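You operate a simulated robot arm through the tools that you are given. There is no shell and no other tool.

The job below is to be done with a simulated robot arm. You get a single attempt, and the scene is never put back.

TASK
Put things in order on the top of the desk. At the end: the green tub stands on top of the blue pack (marked "LINEN"); the blue milk carton stands where the green tub stood; the glass with the black band stands where the blue milk carton stood; the square red bottle (marked "30.0") stands where the glass with the black band stood; whatever was shut is shut again. Leave all else as you found it, and nothing knocked over.

It is judged by the outcome, as a careful person would: the job done as asked, and still so three seconds after it is handed in. It fails if anything else is knocked over, pushed out of place, dropped, spilled or broken.

THE ROBOT
A 6-joint arm with a two-finger gripper, fixed in place. Base frame: the origin is at the foot of the arm, x ahead of it, y to its left, z up; the work surface is at about z = 0. Units: m, rad, N and s.
With the tool pointing down near the work surface it reaches from about 0.18 to 0.48 m from the base axis. Its first joint turns from -1.152 to 1.152 rad. Payload 1.76 kg.
The TCP is the grasp point between the finger pads, 0.029 m short of the fingertips. In the tool frame z runs along the fingers and y along their closing line. The gripper opens to 0.082 m; its body begins 0.058 m behind the TCP.
Orientation is told as [roll, pitch, yaw] about the base's x, y, z axes, in that order, counted from this pose: with the fingers straight down and closing along the base's y, the tool's x points along the base's -x, its y along +y and its z along -z.

THE INTERFACE
- The arm moves only by the tool send_rows. Its argument "steps" is a list of rows, each a list of 3 entries, a list of its own where there are three numbers: the gripper command, from -1 (fully open) to 1 (shut), values between in proportion, then the shift along the tool's x, y, z in cm, then the turn, a rotation vector about the tool's x, y, z in rad. In form: [[grip, [tx, ty, tz], [ax, ay, az]], ...]. A call has 1 to 20 rows; each row shifts and turns the commanded pose from where the row before left it, along the tool's axes as they then stand. Rows are played at 5 a second. More than 0.05 m and 0.15 rad between two rows, or a gripper value outside its range, and nothing of the call is played. A pose out of reach is approached as far as the arm can. The call stops where the force on the tool passes 40 N (or 10 N more than at its start, if that is more) or the arm is blocked; 0.2 s more then pass. Each finger travels about 0.2035 m/s and halts on what it meets, pressing with about 34 N; the grip force reading is that of the motor and also rises with nothing between the fingers. The clock runs only during rows and for 0.2 s after the last one: add rows that do not move to give the fingers time. The reply holds the time, the measured pose of the TCP, the force on the tool along the base axes, the opening and the grip force, in the units named above and with some noise, with the torque about the TCP (base axes, N m) and any sound that the robot's microphone picked up, and new pictures: "show" is both (left out), scene, wrist or none.
- Cameras (640 x 400 px; columns grow to the right, rows downward): "scene" is fixed at [0.0476, 0.325, 0.425]; the picture's right is [-0.84, -0.54, 0.00], its down [-0.34, 0.53, -0.78] and it looks along [0.42, -0.65, -0.63] (base axes); focal length 246 px, centre (320, 200). "wrist" rides on the gripper at [0.079, 0.004, -0.09] in the tool frame; the picture's right is [-0.05, 1.00, 0.00], its down [-0.71, -0.04, -0.71] and it looks along [-0.71, -0.04, 0.71] (tool axes); focal length 256 px, centre (320, 200). There is no depth. A picture from a camera that has moved, and an enlarged one, comes with that camera's place and axes in the base frame and with its lens. The place of the scene camera against the robot may be out by one fixed shift of up to 0.012 m in any direction.
- inspect(camera, box): a new picture of the part [left, top, right, bottom] of that camera's present view, enlarged. It takes no simulated time.
- sign_off(): hands the job in; it is judged then, once.

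Nothing tells you positions but the pictures and the camera data. Unless the task says otherwise, let go and move clear before handing in.

The tools are called after "Call:" by a JSON object that holds its "api" and its "payload". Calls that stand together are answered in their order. send_rows: Moves the arm, as the interface text tells. Its arguments: {"type":"object","properties":{"steps":{"type":"array","items":{"type":"array"}},"show":{"type":"string","enum":["both","scene","wrist","none"]}},"required":["steps"]} The other tools are called the same way: inspect (camera, box) takes an enlarged picture of a part of a camera's view; sign_off () hands the job in.

At the start:

```text
time: 0.0
position: [0.2872, 0.0376, 0.2475]
orientation: [0.002, 0.0, 0.001]
ft_force: [-0.6, -0.3, -0.8]
moment: [-0.04, -0.03, 0.0]
finger_gap: 0.082
grip_force: 0.0
```

scene: 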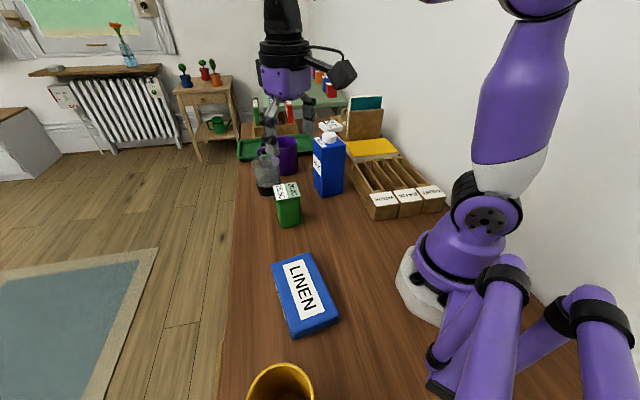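
wrist: 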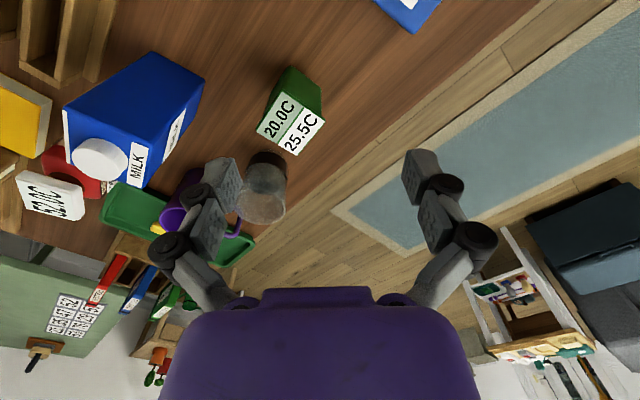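

I see the desk with the blue LINEN pack, the green tub, the glass with the black band, the blue milk carton and other things behind it. I'll look closer before moving.

Call:
{"api": "inspect", "payload": {"camera": "scene", "box": [220, 60, 460, 240]}}

Call:
{"api": "inspect", "payload": {"camera": "scene", "box": [200, 220, 440, 400]}}

Call:
{"api": "inspect", "payload": {"camera": "wrist", "box": [0, 0, 340, 250]}}

```text
2.22 times, centred on (340, 150) of scene
camera zoom: at [0.0476, 0.325, 0.425], right [-0.84, -0.54, 0.0], down [-0.34, 0.53, -0.78], along [0.42, -0.65, -0.63], focal length 548 px, centre (276, 311)
```

zoom: 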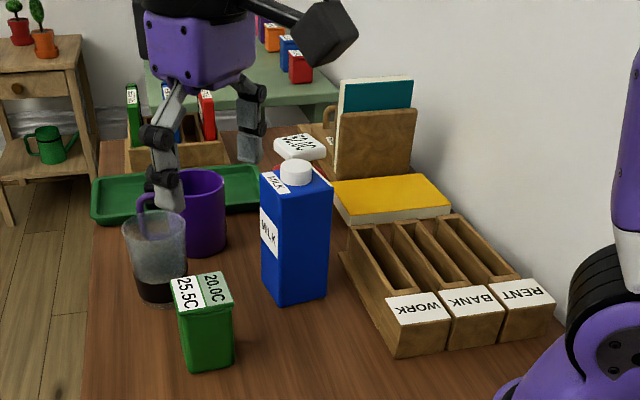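

```text
2.22 times, centred on (320, 310) of scene
camera zoom: at [0.0476, 0.325, 0.425], right [-0.84, -0.54, 0.0], down [-0.34, 0.53, -0.78], along [0.42, -0.65, -0.63], focal length 548 px, centre (320, -44)
```

zoom: 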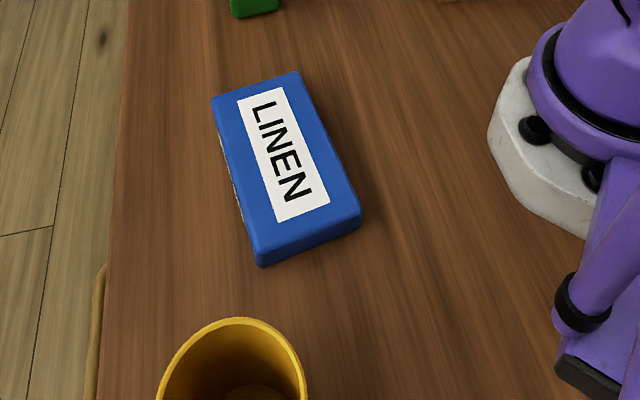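

```text
1.60 times, centred on (170, 125) of wrist
camera zoom: at [0.2079, 0.0414, 0.3386], right [0.05, 1.0, 0.0], down [0.71, -0.04, 0.71], along [0.71, -0.04, -0.71], focal length 410 px, centre (560, 320)
```

zoom: 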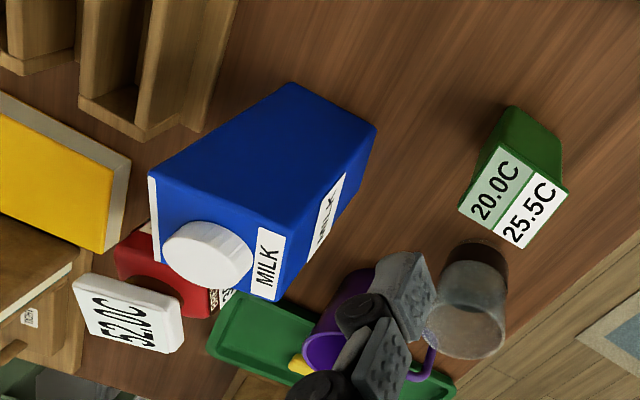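

The tub, glass and carton are in reach ahead of the arm. I need to find the red bottle marked "30.0", so I'll enlarge the area behind the carton.

Call:
{"api": "inspect", "payload": {"camera": "scene", "box": [300, 90, 400, 160]}}

Call:
{"api": "inspect", "payload": {"camera": "wrist", "box": [0, 100, 160, 220]}}

Call:
{"api": "inspect", "payload": {"camera": "scene", "box": [230, 60, 360, 200]}}

Call:
{"api": "inspect", "payload": {"camera": "wrist", "box": [60, 130, 320, 330]}}

```text
5.71 times, centred on (350, 125) of scene
camera zoom: at [0.0476, 0.325, 0.425], right [-0.84, -0.54, 0.0], down [-0.34, 0.53, -0.78], along [0.42, -0.65, -0.63], focal length 1408 px, centre (149, 629)
```

zoom: 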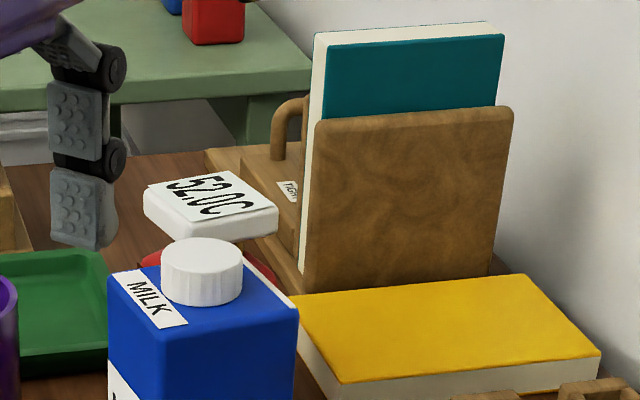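

```text
3.33 times, centred on (80, 160) of wrist
camera zoom: at [0.2079, 0.0414, 0.3386], right [0.05, 1.0, 0.0], down [0.71, -0.04, 0.71], along [0.71, -0.04, -0.71], focal length 853 px, centre (1120, 333)
```

zoom: 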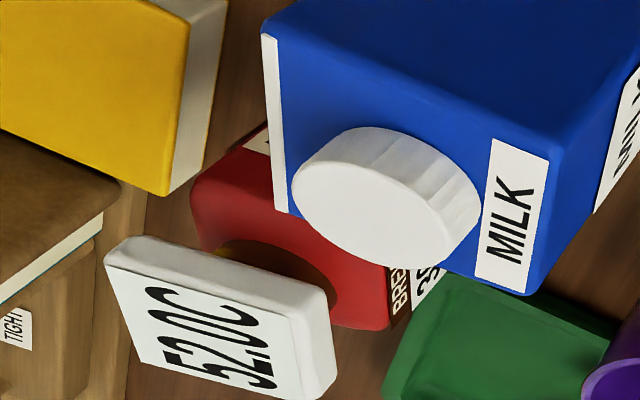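

```text
2.86 times, centred on (295, 130) of scene
camera zoom: at [0.0476, 0.325, 0.425], right [-0.84, -0.54, 0.0], down [-0.34, 0.53, -0.78], along [0.42, -0.65, -0.63], focal length 704 px, centre (391, 400)
```

zoom: 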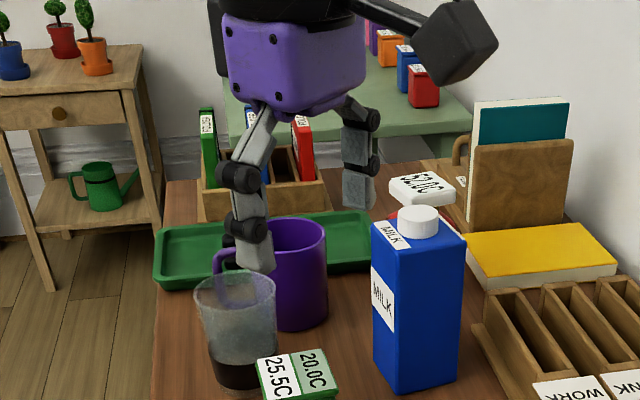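

```text
2.00 times, centred on (190, 230) of wrist
camera zoom: at [0.2079, 0.0414, 0.3386], right [0.05, 1.0, 0.0], down [0.71, -0.04, 0.71], along [0.71, -0.04, -0.71], focal length 512 px, centre (580, 140)
```

zoom: 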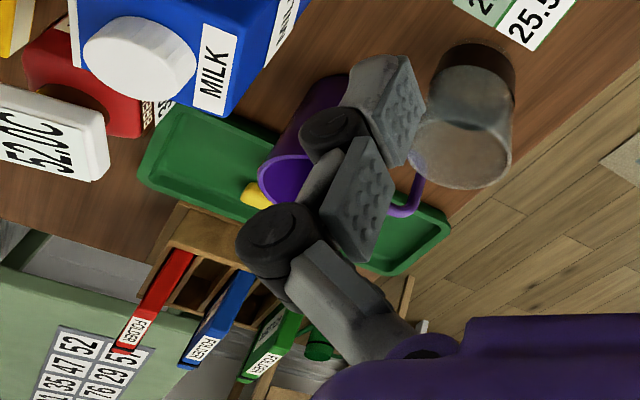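

A red bottle with a dark neck and white top sits behind the carton, at about (0.39, -0.27). I'll raise the arm and shift right to get a clearer view of it.

Call:
{"api": "send_rows", "payload": {"steps": [[-1, [1.5, -2.76, -1.65], [0, 0, 0]], [-1, [1.5, -2.76, -1.65], [0, 0, 0]], [-1, [1.5, -2.76, -1.65], [0, 0, 0]], [-1, [1.5, -2.76, -1.65], [0, 0, 0]], [-1, [1.5, -2.76, -1.65], [0, 0, 0]], [-1, [0, 0, 0], [0, 0, 0]], [-1, [0, 0, 0], [0, 0, 0]]]}}

```text
time: 1.6
position: [0.2135, -0.0976, 0.3292]
orientation: [0.0, 0.0, -0.001]
ft_force: [-0.4, 0.1, 1.0]
moment: [-0.02, -0.02, -0.02]
finger_gap: 0.0822
grip_force: 0.2
camera wrist: at [0.1341, -0.0951, 0.4193], right [0.05, 1.0, 0.0], down [0.71, -0.04, 0.71], along [0.71, -0.04, -0.71], focal length 256 px, centre (320, 200)
```

scene: 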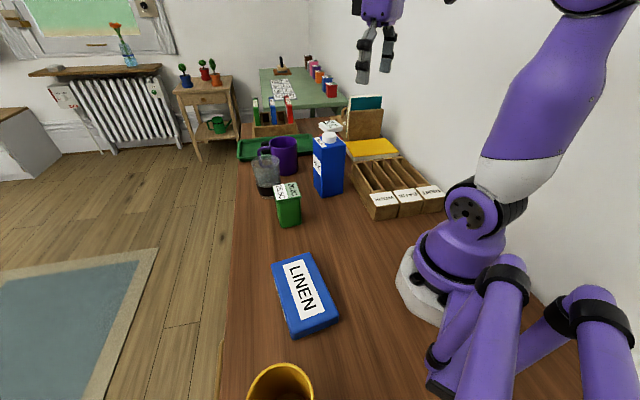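
wrist: 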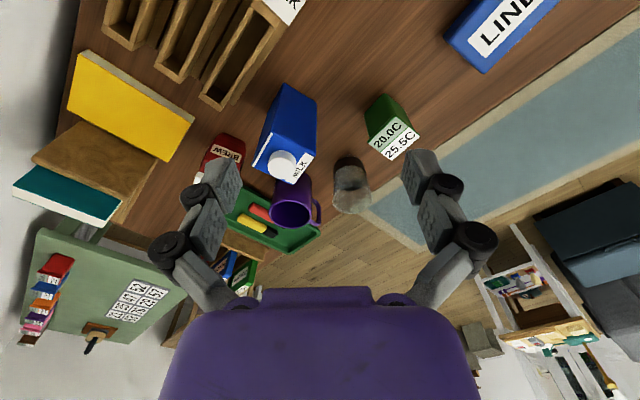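

The view is better now. I'll enlarge the wrist picture on the red bottle and the other objects.

Call:
{"api": "inspect", "payload": {"camera": "wrist", "box": [180, 120, 270, 190]}}

Call:
{"api": "inspect", "payload": {"camera": "wrist", "box": [200, 70, 440, 240]}}

Call:
{"api": "inspect", "payload": {"camera": "wrist", "box": [60, 0, 320, 200]}}

Call:
{"api": "inspect", "payload": {"camera": "scene", "box": [230, 80, 400, 200]}}

```text
5.71 times, centred on (225, 155) of wrist
camera zoom: at [0.1341, -0.0951, 0.4193], right [0.05, 1.0, 0.0], down [0.71, -0.04, 0.71], along [0.71, -0.04, -0.71], focal length 1463 px, centre (863, 457)
```

zoom: 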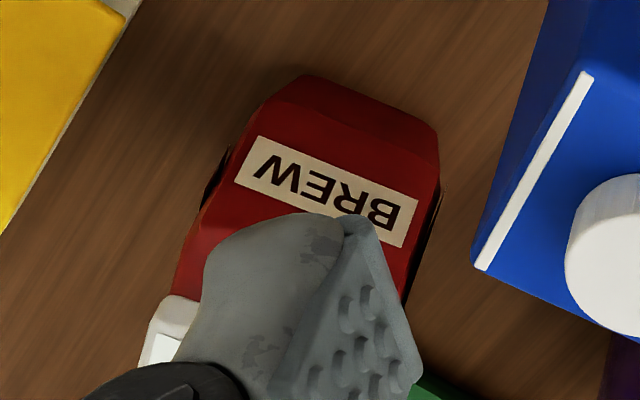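

```text
2.35 times, centred on (320, 155) of wrist
camera zoom: at [0.1341, -0.0951, 0.4193], right [0.05, 1.0, 0.0], down [0.71, -0.04, 0.71], along [0.71, -0.04, -0.71], focal length 602 px, centre (320, 306)
```

zoom: 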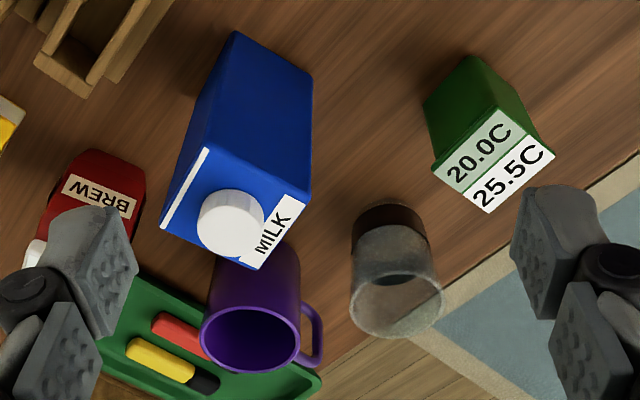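

```text
2.00 times, centred on (190, 100) of wrist
camera zoom: at [0.1341, -0.0951, 0.4193], right [0.05, 1.0, 0.0], down [0.71, -0.04, 0.71], along [0.71, -0.04, -0.71], focal length 512 px, centre (580, 400)
```

zoom: 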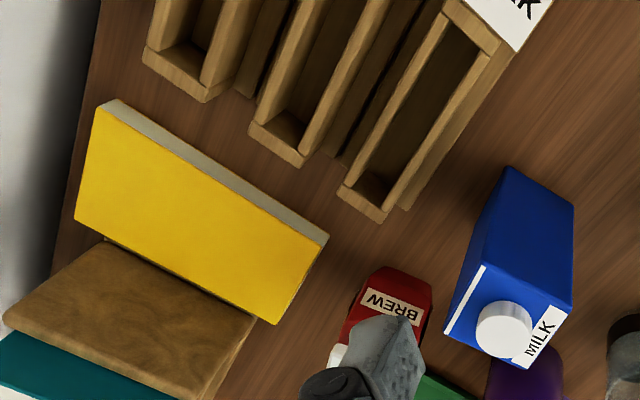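

```text
3.33 times, centred on (315, 140) of scene
camera zoom: at [0.0476, 0.325, 0.425], right [-0.84, -0.54, 0.0], down [-0.34, 0.53, -0.78], along [0.42, -0.65, -0.63], focal length 822 px, centre (337, 400)
```

zoom: 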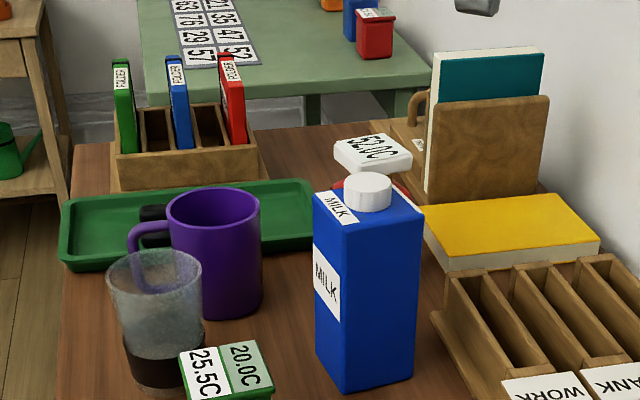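

The red bottle bears "BREW" on its near face; a finger hides part of it. I'll turn the wrist toward it to read its other labels.

Call:
{"api": "send_rows", "payload": {"steps": [[-1, [0, -1.5, 0], [0, 0, 0.14]], [-1, [0, -1.5, 0], [0, 0, 0.14]], [-1, [0, -1.5, 0], [0, 0, 0.14]], [-1, [0, -1.5, 0], [0, 0, 0.14]], [-1, [0, 0, 0], [0, 0, 0]], [-1, [0, 0, 0], [0, 0, 0]]], "show": "wrist"}}

```text
time: 3.0
position: [0.2005, -0.1571, 0.33]
orientation: [0.0, 0.001, -0.561]
ft_force: [0.1, 0.1, -0.3]
moment: [-0.04, 0.01, -0.01]
finger_gap: 0.0821
grip_force: 0.0
camera wrist: at [0.1353, -0.1129, 0.4209], right [0.58, 0.82, 0.0], down [0.58, -0.41, 0.71], along [0.58, -0.41, -0.71], focal length 256 px, centre (320, 200)
```

wrist: 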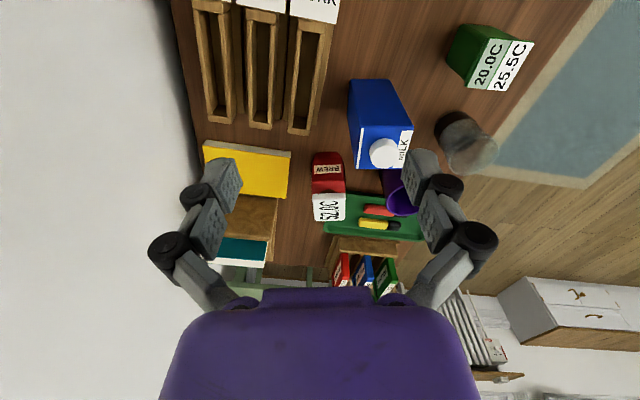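

Call:
{"api": "inspect", "payload": {"camera": "wrist", "box": [280, 130, 420, 230]}}

Call:
{"api": "inspect", "payload": {"camera": "wrist", "box": [180, 0, 560, 240]}}

Call:
{"api": "inspect", "payload": {"camera": "wrist", "box": [180, 180, 440, 300]}}

```text
4.00 times, centred on (350, 180) of wrist
camera zoom: at [0.1353, -0.1129, 0.4209], right [0.58, 0.82, 0.0], down [0.58, -0.41, 0.71], along [0.58, -0.41, -0.71], focal length 1024 px, centre (200, 280)
```

zoom: 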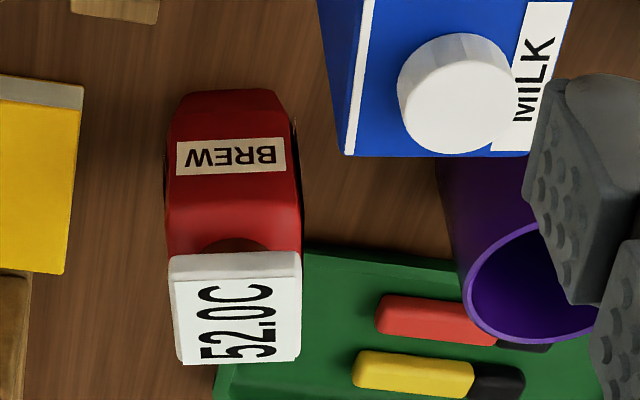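

```text
1.67 times, centred on (370, 120) of wrist
camera zoom: at [0.1353, -0.1129, 0.4209], right [0.58, 0.82, 0.0], down [0.58, -0.41, 0.71], along [0.58, -0.41, -0.71], focal length 427 px, centre (237, 333)
```

zoom: 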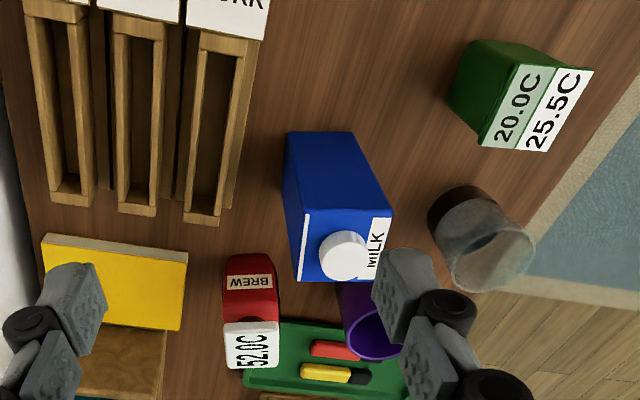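

```text
2.46 times, centred on (310, 240) of wrist
camera zoom: at [0.1353, -0.1129, 0.4209], right [0.58, 0.82, 0.0], down [0.58, -0.41, 0.71], along [0.58, -0.41, -0.71], focal length 630 px, centre (345, 102)
```

zoom: 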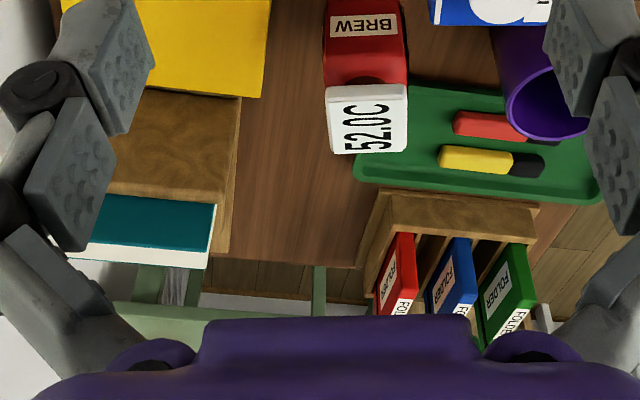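

The bottle stands near (0.40, -0.28) and its lid reads "52.0C"; I can't yet see "30.0" on it. I'll swing round to view it from the tub's side.

Call:
{"api": "send_rows", "payload": {"steps": [[-1, [-1.75, 3.23, 0.2], [0, 0, 0]], [-1, [-1.75, 3.23, 0.2], [0, 0, 0]], [-1, [-1.75, 3.23, 0.2], [0, 0, 0]], [-1, [-1.75, 3.23, 0.2], [0, 0, 0]], [-1, [-1.75, 3.23, 0.2], [0, 0, 0]], [-1, [0, 0, 0], [0, 0, 0.14]], [-1, [0, 0, 0], [0, 0, 0.14]], [-1, [0, 0, 0], [0, 0, 0.14]], [-1, [0, 0, 0], [0, 0, 0.14]], [-1, [0, 0, 0], [0, 0, 0.14]], [-1, [0, 0, 0], [0, 0, 0]], [-1, [0, 0, 0], [0, 0, 0]]]}}

```text
time: 5.6
position: [0.3595, -0.0668, 0.32]
orientation: [0.002, -0.004, -1.26]
ft_force: [0.6, -0.7, -0.7]
moment: [0.02, 0.02, 0.01]
finger_gap: 0.0821
grip_force: 0.0
camera wrist: at [0.3389, 0.0091, 0.4098], right [0.97, 0.25, 0.0], down [0.18, -0.68, 0.71], along [0.18, -0.68, -0.71], focal length 256 px, centre (320, 200)
```

scene: 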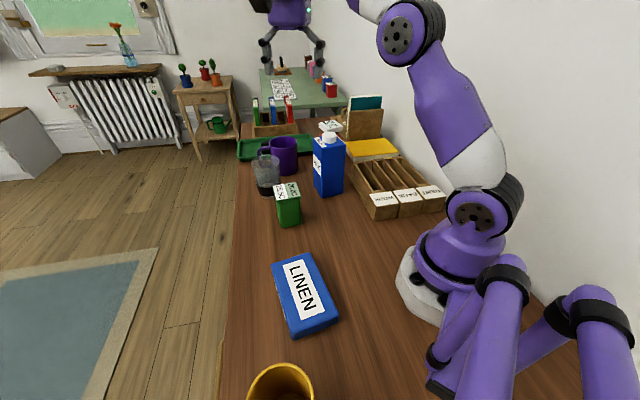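
wrist: 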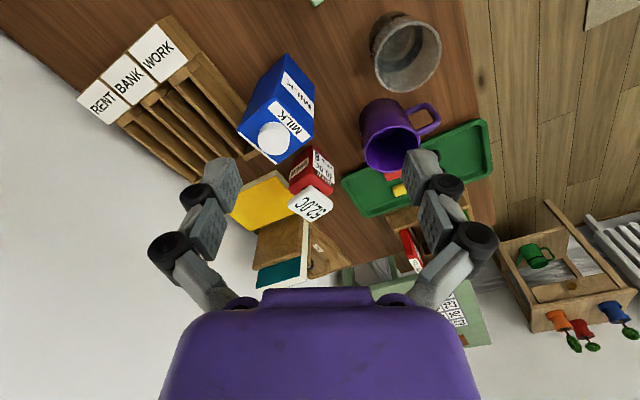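

Call:
{"api": "inspect", "payload": {"camera": "wrist", "box": [280, 140, 345, 225]}}

Call:
{"api": "inspect", "payload": {"camera": "wrist", "box": [200, 0, 500, 240]}}

```text
4.71 times, centred on (312, 182) of wrist
camera zoom: at [0.3389, 0.0091, 0.4098], right [0.97, 0.25, 0.0], down [0.18, -0.68, 0.71], along [0.18, -0.68, -0.71], focal length 1205 px, centre (355, 282)
```

zoom: 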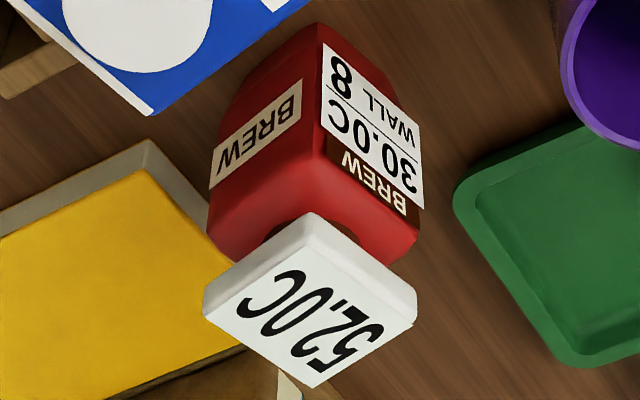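

```text
1.67 times, centred on (350, 120) of wrist
camera zoom: at [0.3389, 0.0091, 0.4098], right [0.97, 0.25, 0.0], down [0.18, -0.68, 0.71], along [0.18, -0.68, -0.71], focal length 427 px, centre (270, 333)
```

zoom: 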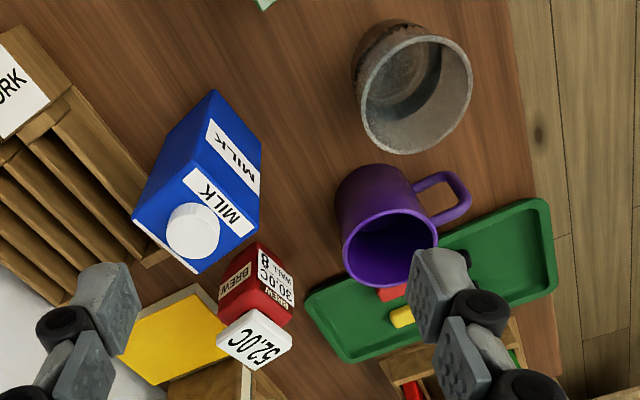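

Confirmed: the red bottle has "BREW / 30.0C / WALL 8" on its side, so it's the right one. Next I'll look at the LINEN pack and tub from above.

Call:
{"api": "send_rows", "payload": {"steps": [[-1, [0, 0, 0], [0, 0, -0.14]], [-1, [0, 0, 0], [0, 0, -0.14]], [-1, [0, 0, 0], [0, 0, -0.14]], [-1, [0, 0, 0], [0, 0, -0.14]], [-1, [0, 0, 0], [0, 0, -0.14]], [-1, [0, 0, 0], [0, 0, -0.14]], [-1, [0, 0, 0], [0, 0, -0.14]], [-1, [0, 0, 0], [0, 0, -0.14]], [-1, [0, 0, 0], [0, 0, -0.14]], [-1, [0, 0, 0], [0, 0, -0.14]], [-1, [0, 0, 0], [0, 0, -0.14]], [-1, [2.37, 3.32, -0.2], [0, 0, 0]], [-1, [2.37, 3.32, -0.2], [0, 0, 0]], [-1, [2.37, 3.32, -0.2], [0, 0, 0]], [-1, [2.37, 3.32, -0.2], [0, 0, 0]], [-1, [2.37, 3.32, -0.2], [0, 0, 0]], [-1, [0, 0, 0], [0, 0, 0]], [-1, [0, 0, 0], [0, 0, 0]]], "show": "wrist"}}

```text
time: 9.4
position: [0.1985, 0.0616, 0.3305]
orientation: [0.0, 0.0, 0.281]
ft_force: [-0.6, -0.6, -1.0]
moment: [0.05, 0.0, 0.02]
finger_gap: 0.0821
grip_force: 0.1
camera wrist: at [0.1222, 0.0414, 0.4204], right [-0.22, 0.97, 0.0], down [0.69, 0.16, 0.71], along [0.69, 0.16, -0.71], focal length 256 px, centre (320, 200)
```

wrist: 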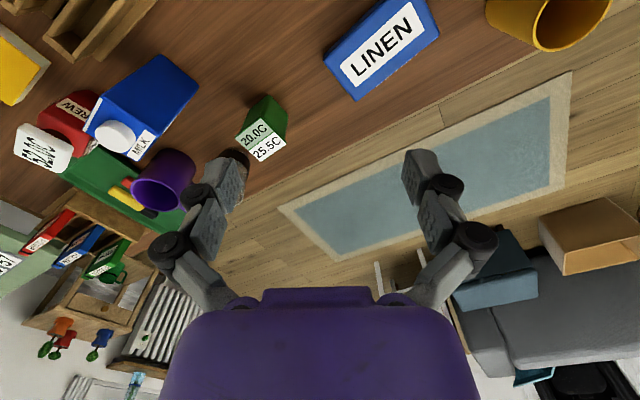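

I can see both the tub and the LINEN pack. I'll enlarge each for measurement.

Call:
{"api": "inspect", "payload": {"camera": "wrist", "box": [200, 80, 320, 170]}}

Call:
{"api": "inspect", "payload": {"camera": "wrist", "box": [310, 0, 460, 110]}}

```text
4.44 times, centred on (260, 125) of wrist
camera zoom: at [0.1222, 0.0414, 0.4204], right [-0.22, 0.97, 0.0], down [0.69, 0.16, 0.71], along [0.69, 0.16, -0.71], focal length 1138 px, centre (587, 533)
```

zoom: 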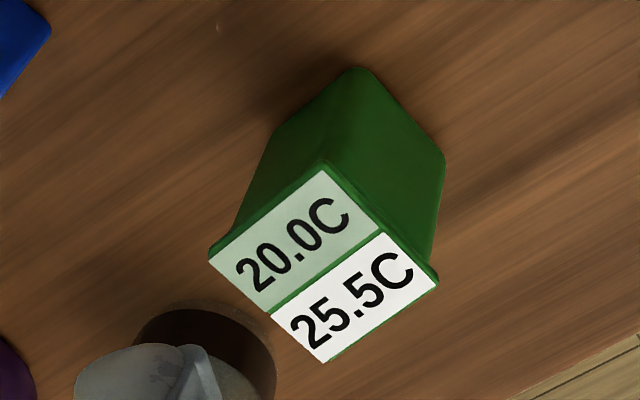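

```text
3.64 times, centred on (385, 55) of wrist
camera zoom: at [0.1222, 0.0414, 0.4204], right [-0.22, 0.97, 0.0], down [0.69, 0.16, 0.71], along [0.69, 0.16, -0.71], focal length 931 px, centre (84, 727)
```

zoom: 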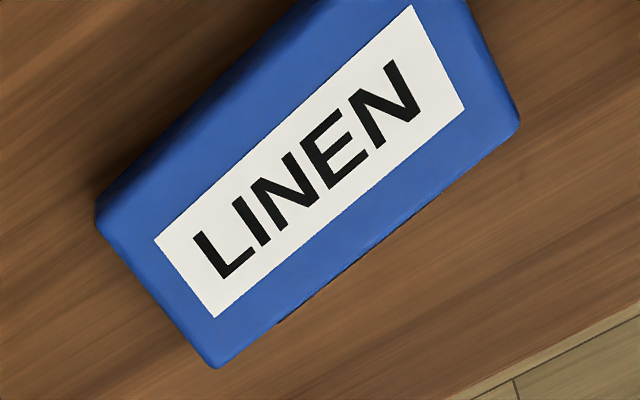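

The tub centre is near (0.345, 0.001), about 0.086 tall and 0.054 wide, with its sides turned about -0.70 rad. The LINEN pack is centred near (0.200, 0.141), about 0.04 high. I'll go above the tub first and check the alignment.

Call:
{"api": "send_rows", "payload": {"steps": [[-1, [0, 0, 0], [0, 0, 0.14]], [-1, [0, 0, 0], [0, 0, 0.14]], [-1, [0, 0, 0], [0, 0, 0.14]], [-1, [0, 0, 0], [0, 0, 0.14]], [-1, [0, 0, 0], [0, 0, 0.14]], [-1, [0, 0, 0], [0, 0, 0.14]], [-1, [0, 0, 0], [0, 0, 0.14]], [-1, [-3.01, 0.96, 2.6], [0, 0, 0]], [-1, [-3.01, 0.96, 2.6], [0, 0, 0]], [-1, [-3.01, 0.96, 2.6], [0, 0, 0]], [-1, [-3.01, 0.96, 2.6], [0, 0, 0]], [-1, [-3.01, 0.96, 2.6], [0, 0, 0]], [-1, [0, 0, 0], [0, 0, 0]], [-1, [0, 0, 0], [0, 0, 0]]]}}

```text
time: 12.4
position: [0.3459, -0.0001, 0.2006]
orientation: [0.0, -0.001, -0.701]
ft_force: [0.2, 0.3, -0.8]
moment: [0.05, 0.01, 0.0]
finger_gap: 0.0821
grip_force: 0.0
camera wrist: at [0.2878, 0.053, 0.2916], right [0.68, 0.73, 0.0], down [0.52, -0.48, 0.71], along [0.52, -0.48, -0.71], focal length 256 px, centre (320, 200)
```

scene: 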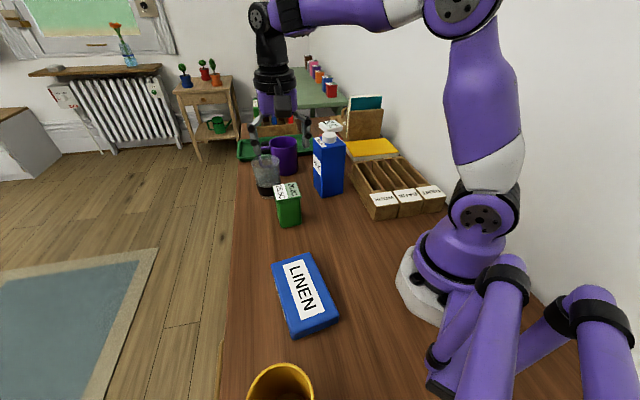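
wrist: 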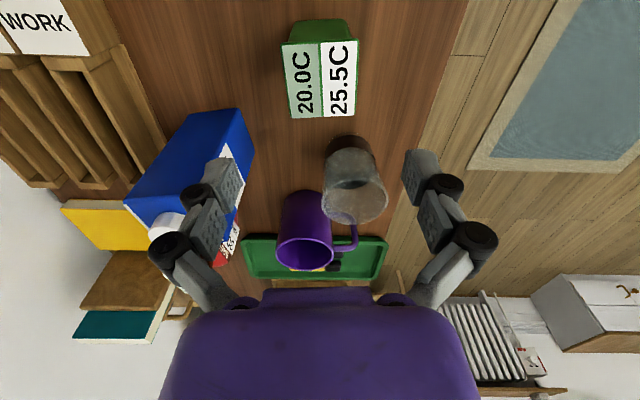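

The gripper is above the tub. I'll enlarge the view to refine the tub, glass and carton positions before descending.

Call:
{"api": "inspect", "payload": {"camera": "wrist", "box": [260, 0, 400, 140]}}

Call:
{"api": "inspect", "payload": {"camera": "wrist", "box": [260, 110, 420, 290]}}

Call:
{"api": "inspect", "payload": {"camera": "wrist", "box": [100, 80, 300, 280]}}

```text
2.86 times, centred on (330, 70) of wrist
camera zoom: at [0.2878, 0.053, 0.2916], right [0.68, 0.73, 0.0], down [0.52, -0.48, 0.71], along [0.52, -0.48, -0.71], focal length 731 px, centre (291, 571)
```

zoom: 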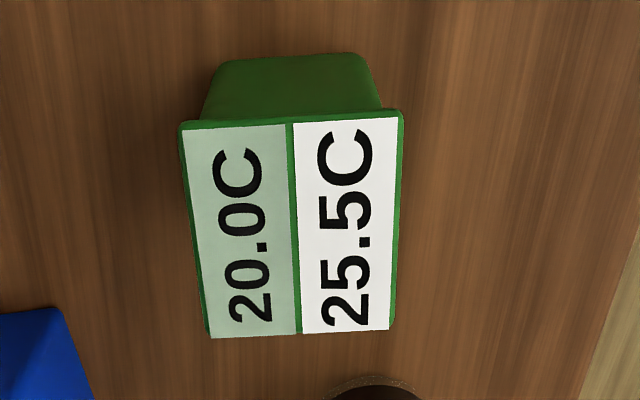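

```text
2.22 times, centred on (340, 200) of wrist
camera zoom: at [0.2878, 0.053, 0.2916], right [0.68, 0.73, 0.0], down [0.52, -0.48, 0.71], along [0.52, -0.48, -0.71], focal length 569 px, centre (276, 200)
```

zoom: 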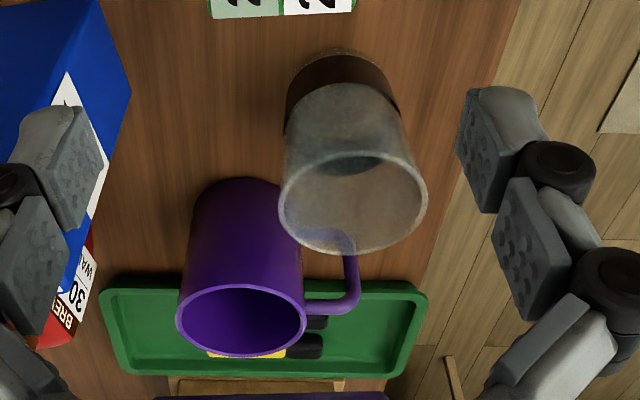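

```text
2.00 times, centred on (200, 180) of wrist
camera zoom: at [0.2878, 0.053, 0.2916], right [0.68, 0.73, 0.0], down [0.52, -0.48, 0.71], along [0.52, -0.48, -0.71], focal length 512 px, centre (560, 240)
```

zoom: 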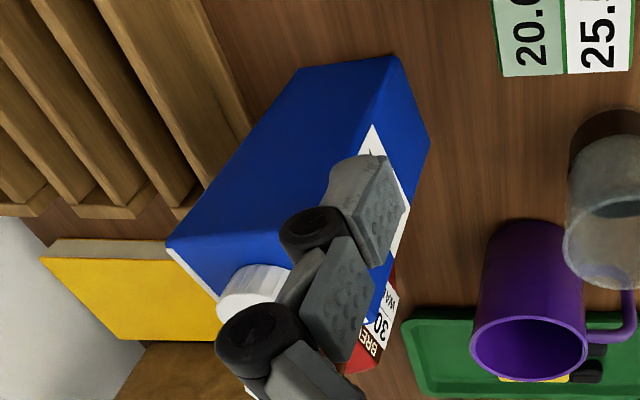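

The tub is centred between the fingers and aligned. I'll descend to a mid-height grip.

Call:
{"api": "send_rows", "payload": {"steps": [[-1, [0.2, 0, 3.5], [0, 0, 0]], [-1, [0, 0, 3.5], [0, 0, 0]], [-1, [0, 0, 3.0], [0, 0, 0]], [-1, [0, 0, 2.5], [0, 0, 0]], [-1, [0, 0, 2.0], [0, 0, 0]], [-1, [0, 0, 0], [0, 0, 0]], [-1, [0, 0, 0], [0, 0, 0]]]}}

```text
time: 14.0
position: [0.3434, 0.002, 0.056]
orientation: [-0.001, 0.0, -0.7]
ft_force: [-0.4, 0.1, 0.5]
moment: [0.01, -0.02, 0.04]
finger_gap: 0.082
grip_force: 0.1
camera wrist: at [0.2855, 0.0544, 0.1465], right [0.68, 0.73, 0.0], down [0.52, -0.48, 0.71], along [0.52, -0.48, -0.71], focal length 256 px, centre (320, 200)
```

scene: 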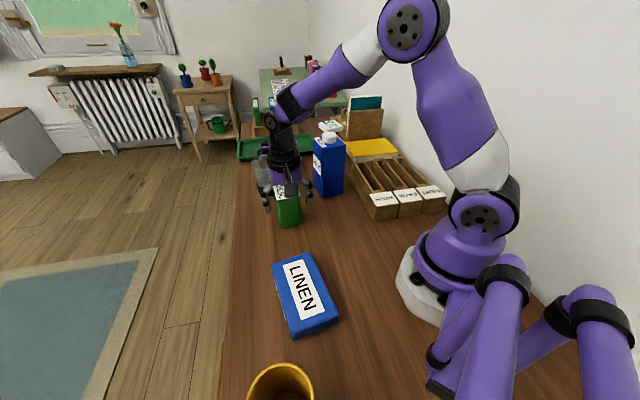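
wrist: 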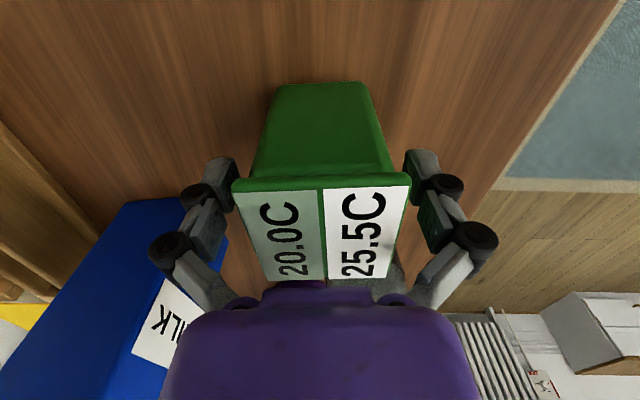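

The fingers straddle the tub evenly. I'll close on it.

Call:
{"api": "send_rows", "payload": {"steps": [[0.2, [0, 0, 0], [0, 0, 0]], [1, [0, 0, 0], [0, 0, 0]], [1, [0, 0, 0], [0, 0, 0]], [1, [0, 0, 0], [0, 0, 0]]], "show": "wrist"}}

```text
time: 15.0
position: [0.3441, 0.0011, 0.0573]
orientation: [0.003, -0.001, -0.7]
ft_force: [2.5, 1.5, 14.2]
moment: [0.07, -0.08, 0.02]
finger_gap: 0.0512
grip_force: 34.2
camera wrist: at [0.2858, 0.0545, 0.147], right [0.68, 0.73, 0.0], down [0.51, -0.48, 0.71], along [0.52, -0.48, -0.71], focal length 256 px, centre (320, 200)
```

wrist: 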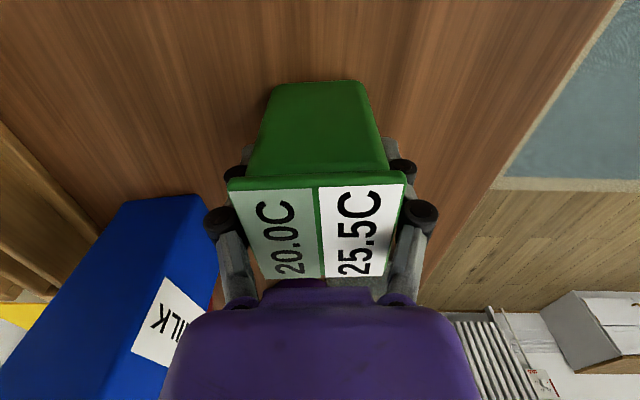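

Gripped at 0.051 m. I'll lift it straight up and check it follows.

Call:
{"api": "send_rows", "payload": {"steps": [[1, [0, 0, -1], [0, 0, 0]], [1, [0, 0, -2], [0, 0, 0]], [1, [0, 0, -3], [0, 0, 0]], [1, [0, 0, -4], [0, 0, 0]], [1, [0, 0, 0], [0, 0, 0]], [1, [0, 0, 0], [0, 0, 0]]]}}

```text
time: 16.4
position: [0.3444, -0.0003, 0.1582]
orientation: [-0.002, 0.001, -0.7]
ft_force: [0.2, -0.4, -1.3]
moment: [-0.01, -0.01, -0.01]
finger_gap: 0.0516
grip_force: 33.9
camera wrist: at [0.2863, 0.0534, 0.2474], right [0.68, 0.73, 0.0], down [0.52, -0.48, 0.71], along [0.52, -0.48, -0.71], focal length 256 px, centre (320, 200)
```

scene: 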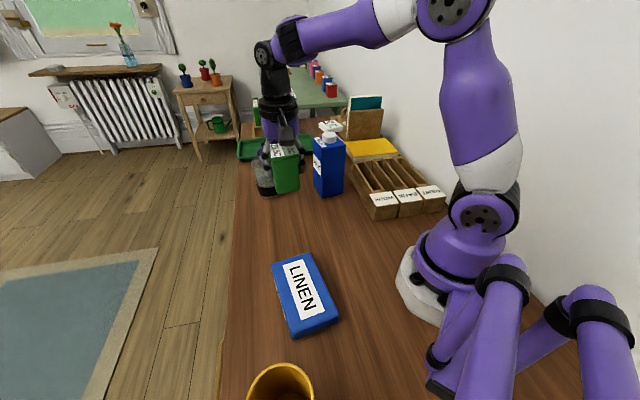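
wrist: 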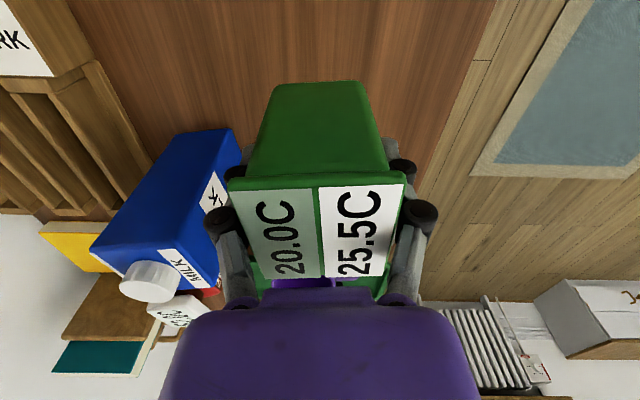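

The tub is held level. I'll carry it over the LINEN pack.

Call:
{"api": "send_rows", "payload": {"steps": [[1, [2.5, 0.2, -0.5], [0, 0, 0]], [1, [3.3, 0.25, 0], [0, 0, 0]], [1, [3.5, 0.25, 0], [0, 0, 0]], [1, [3.5, 0.25, 0], [0, 0, 0]], [1, [3.3, 0.25, 0], [0, 0, -0.04]], [1, [2.6, 0.2, 0], [0, 0, -0.04]], [1, [1.39, 0.2, 0], [0, 0, 0]], [1, [0, 0, 0], [0, 0, 0]], [1, [0, 0, 0], [0, 0, 0]]]}}

```text
time: 18.4
position: [0.1996, 0.1401, 0.161]
orientation: [-0.001, 0.0, -0.621]
ft_force: [-0.3, 0.3, -2.1]
moment: [0.01, -0.01, 0.01]
finger_gap: 0.0516
grip_force: 34.1
camera wrist: at [0.1375, 0.1879, 0.2512], right [0.62, 0.78, 0.0], down [0.55, -0.44, 0.71], along [0.55, -0.44, -0.71], focal length 256 px, centre (320, 200)
```

scene: 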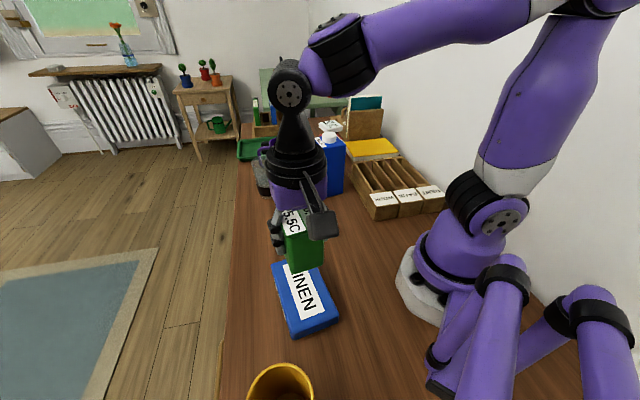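
wrist: 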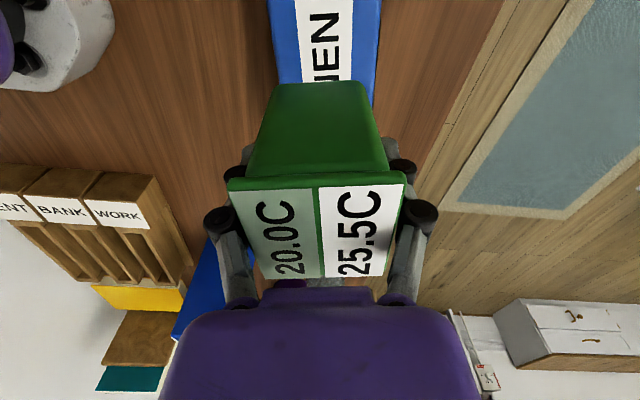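

The tub is over the pack. I'll enlarge the wrist view to check centring along the pack before lowering.

Call:
{"api": "inspect", "payload": {"camera": "wrist", "box": [240, 0, 420, 112]}}

Call:
{"api": "inspect", "payload": {"camera": "scene", "box": [240, 200, 380, 350]}}

```text
3.56 times, centred on (330, 56) of wrist
camera zoom: at [0.1375, 0.1879, 0.2512], right [0.62, 0.78, 0.0], down [0.55, -0.44, 0.71], along [0.55, -0.44, -0.71], focal length 910 px, centre (284, 712)
```

zoom: 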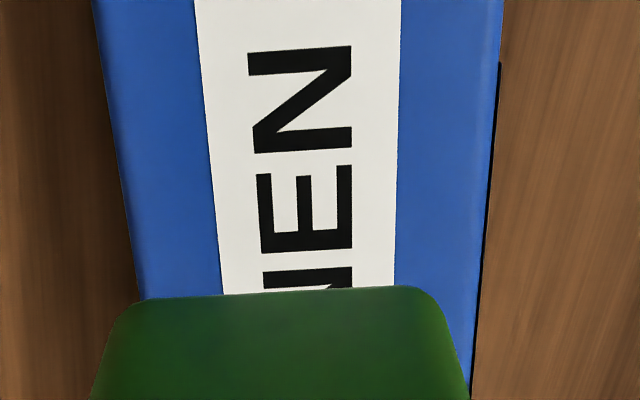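

```text
2.67 times, centred on (310, 275) of scene
camera zoom: at [0.0476, 0.325, 0.425], right [-0.84, -0.54, 0.0], down [-0.34, 0.53, -0.78], along [0.42, -0.65, -0.63], focal length 657 px, centre (347, 0)
```

zoom: 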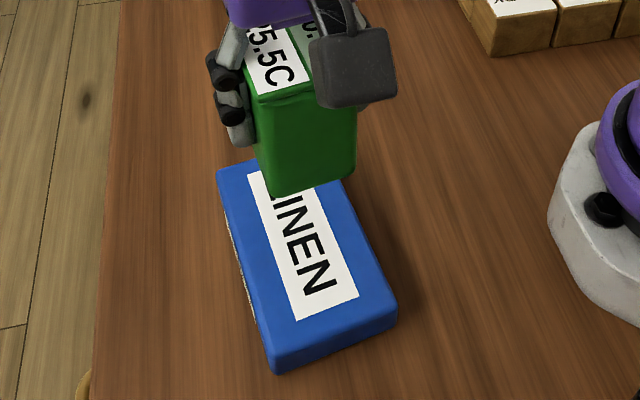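

The pack's centre line is about 4.5 mm to the tool's +y side. I'll correct for that and start lowering.

Call:
{"api": "send_rows", "payload": {"steps": [[1, [0.2, 0.45, 1], [0, 0, 0]], [1, [0, 0, 2], [0, 0, 0]], [1, [0, 0, 1.5], [0, 0, 0]], [1, [0, 0, 1], [0, 0, 0]], [1, [0, 0, 0.4], [0, 0, 0]], [1, [0, 0, 0], [0, 0, 0]], [1, [0, 0, 0], [0, 0, 0]]]}}

Call:
{"api": "inspect", "payload": {"camera": "scene", "box": [240, 220, 380, 350]}}

```text
time: 20.0
position: [0.2007, 0.146, 0.1019]
orientation: [0.0, 0.0, -0.62]
ft_force: [0.1, -0.7, -2.1]
moment: [-0.03, -0.06, -0.02]
finger_gap: 0.0513
grip_force: 34.4
camera wrist: at [0.1388, 0.1938, 0.1918], right [0.62, 0.78, 0.0], down [0.55, -0.44, 0.71], along [0.55, -0.44, -0.71], focal length 256 px, centre (320, 200)
```

scene: 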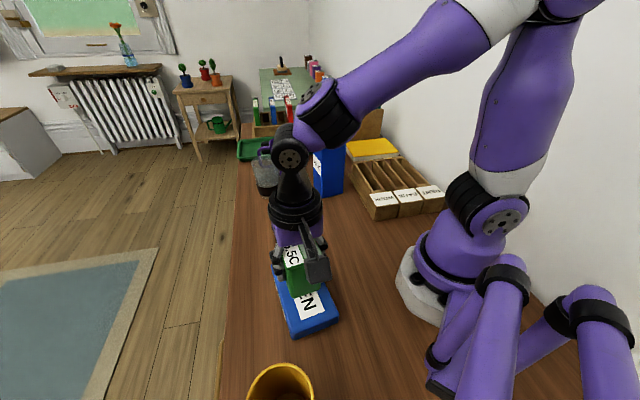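
wrist: 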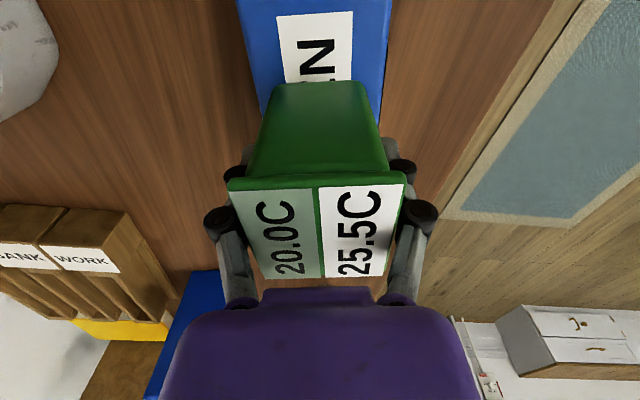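

```text
3.08 times, centred on (310, 285) of scene
camera zoom: at [0.0476, 0.325, 0.425], right [-0.84, -0.54, 0.0], down [-0.34, 0.53, -0.78], along [0.42, -0.65, -0.63], focal length 758 px, centre (351, -62)
```

zoom: 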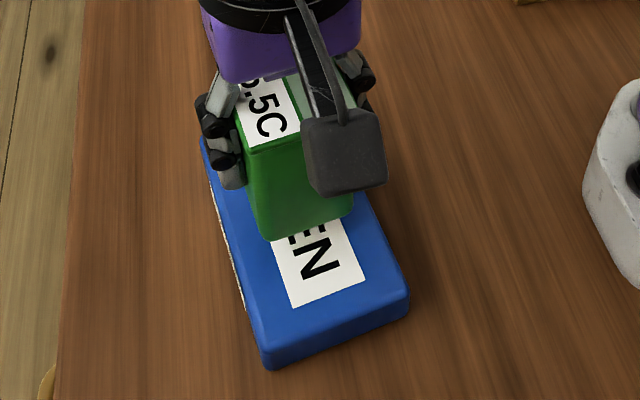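

Alignment over the pack looks good. I'll lower in small steps and watch the force.

Call:
{"api": "send_rows", "payload": {"steps": [[1, [0, 0, 0.2], [0, 0, 0]], [1, [0, 0, 0.2], [0, 0, 0]], [1, [0, 0, 0], [0, 0, 0]]], "show": "none"}}

```text
time: 20.8
position: [0.2004, 0.146, 0.098]
orientation: [0.0, 0.002, -0.62]
ft_force: [-0.5, -0.2, -1.3]
moment: [-0.02, 0.02, -0.02]
finger_gap: 0.0514
grip_force: 33.8
```

Call:
{"api": "send_rows", "payload": {"steps": [[1, [0, 0, 0.2], [0, 0, 0]], [1, [0, 0, 0.2], [0, 0, 0]], [1, [0, 0, 0], [0, 0, 0]]], "show": "none"}}

```text
time: 21.6
position: [0.2014, 0.1464, 0.0938]
orientation: [0.0, -0.002, -0.618]
ft_force: [0.0, 0.2, -1.8]
moment: [-0.01, 0.01, 0.03]
finger_gap: 0.0512
grip_force: 34.4
```

Still no contact at 0.094; I'll keep lowering in small steps.

Call:
{"api": "send_rows", "payload": {"steps": [[1, [0, 0, 0.2], [0, 0, 0]], [1, [0, 0, 0.15], [0, 0, 0]], [1, [0, 0, 0], [0, 0, 0]]], "show": "none"}}

```text
time: 22.4
position: [0.2001, 0.1453, 0.0896]
orientation: [0.0, 0.0, -0.62]
ft_force: [-0.2, -0.5, -1.9]
moment: [-0.01, -0.03, 0.01]
finger_gap: 0.0513
grip_force: 33.9
```

Call:
{"api": "send_rows", "payload": {"steps": [[1, [0, 0, 0.15], [0, 0, 0]], [1, [0, 0, 0.15], [0, 0, 0]], [1, [0, 0, 0], [0, 0, 0]]], "show": "both"}}

Call:
{"api": "inspect", "payload": {"camera": "scene", "box": [250, 230, 360, 340]}}

```text
time: 23.2
position: [0.2005, 0.1447, 0.0885]
orientation: [0.0, 0.001, -0.619]
ft_force: [0.5, 0.3, -2.8]
moment: [0.01, -0.01, 0.03]
finger_gap: 0.0514
grip_force: 34.2
camera wrist: at [0.1385, 0.1936, 0.1774], right [0.62, 0.78, 0.0], down [0.55, -0.44, 0.71], along [0.55, -0.44, -0.71], focal length 256 px, centre (320, 200)
```

scene: 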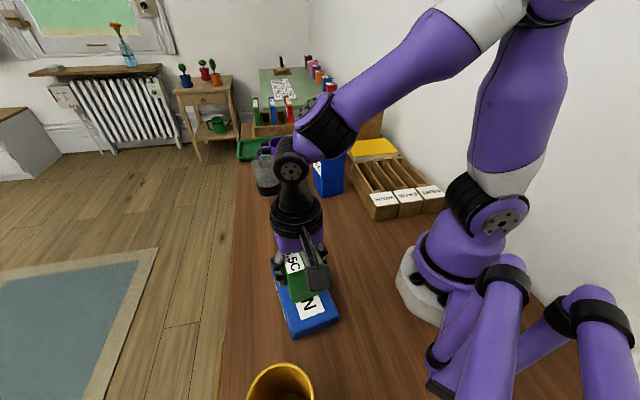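
wrist: 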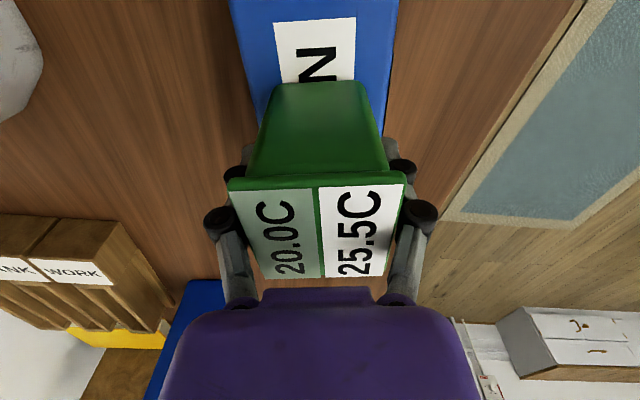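

```text
3.64 times, centred on (305, 285) of scene
camera zoom: at [0.0476, 0.325, 0.425], right [-0.84, -0.54, 0.0], down [-0.34, 0.53, -0.78], along [0.42, -0.65, -0.63], focal length 896 px, centre (374, -109)
```

zoom: 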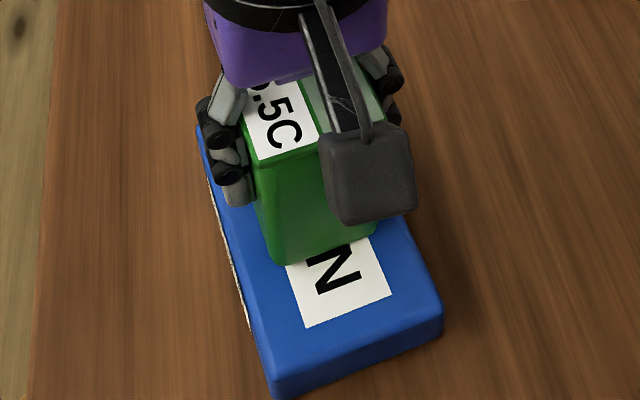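

Call:
{"api": "send_rows", "payload": {"steps": [[1, [0, 0, 0.15], [0, 0, 0]], [1, [0, 0, 0.15], [0, 0, 0]], [1, [0, 0, 0], [0, 0, 0]]], "show": "none"}}

```text
time: 24.0
position: [0.2006, 0.1463, 0.0856]
orientation: [-0.002, 0.0, -0.619]
ft_force: [-3.3, -4.8, 20.8]
moment: [-0.19, 0.07, -0.03]
finger_gap: 0.0515
grip_force: 33.7
```

Contact with the pack at TCP height 0.086. I'll ease off slightly and let go.

Call:
{"api": "send_rows", "payload": {"steps": [[1, [0, 0, -0.12], [0, 0, 0]], [1, [0, 0, 0], [0, 0, 0]], [-0.35, [0, 0, 0], [0, 0, 0]], [-0.6, [0, 0, 0], [0, 0, 0]], [-1, [0, 0, 0], [0, 0, 0]], [-1, [0, 0, 0], [0, 0, 0]]]}}

```text
time: 25.4
position: [0.2014, 0.1458, 0.0854]
orientation: [-0.001, 0.001, -0.619]
ft_force: [-0.3, 0.5, -0.1]
moment: [-0.02, 0.01, -0.01]
finger_gap: 0.082
grip_force: 0.0
camera wrist: at [0.1383, 0.1939, 0.1751], right [0.62, 0.78, 0.0], down [0.55, -0.44, 0.71], along [0.55, -0.44, -0.71], focal length 256 px, centre (320, 200)
```

scene: 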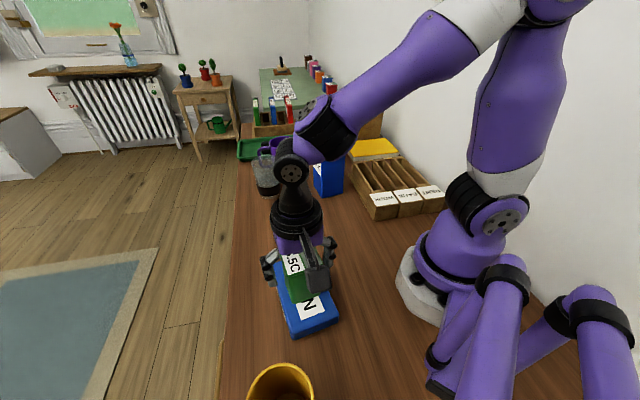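
wrist: 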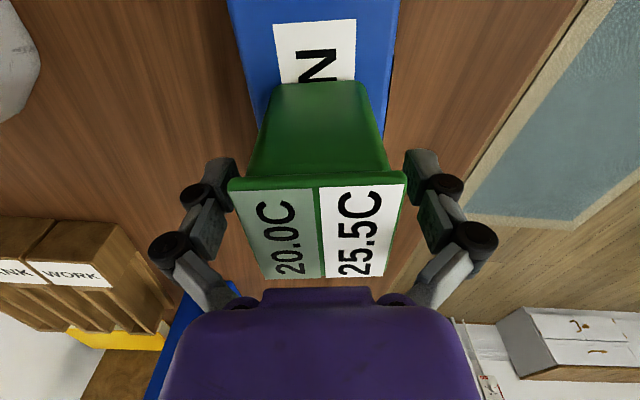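

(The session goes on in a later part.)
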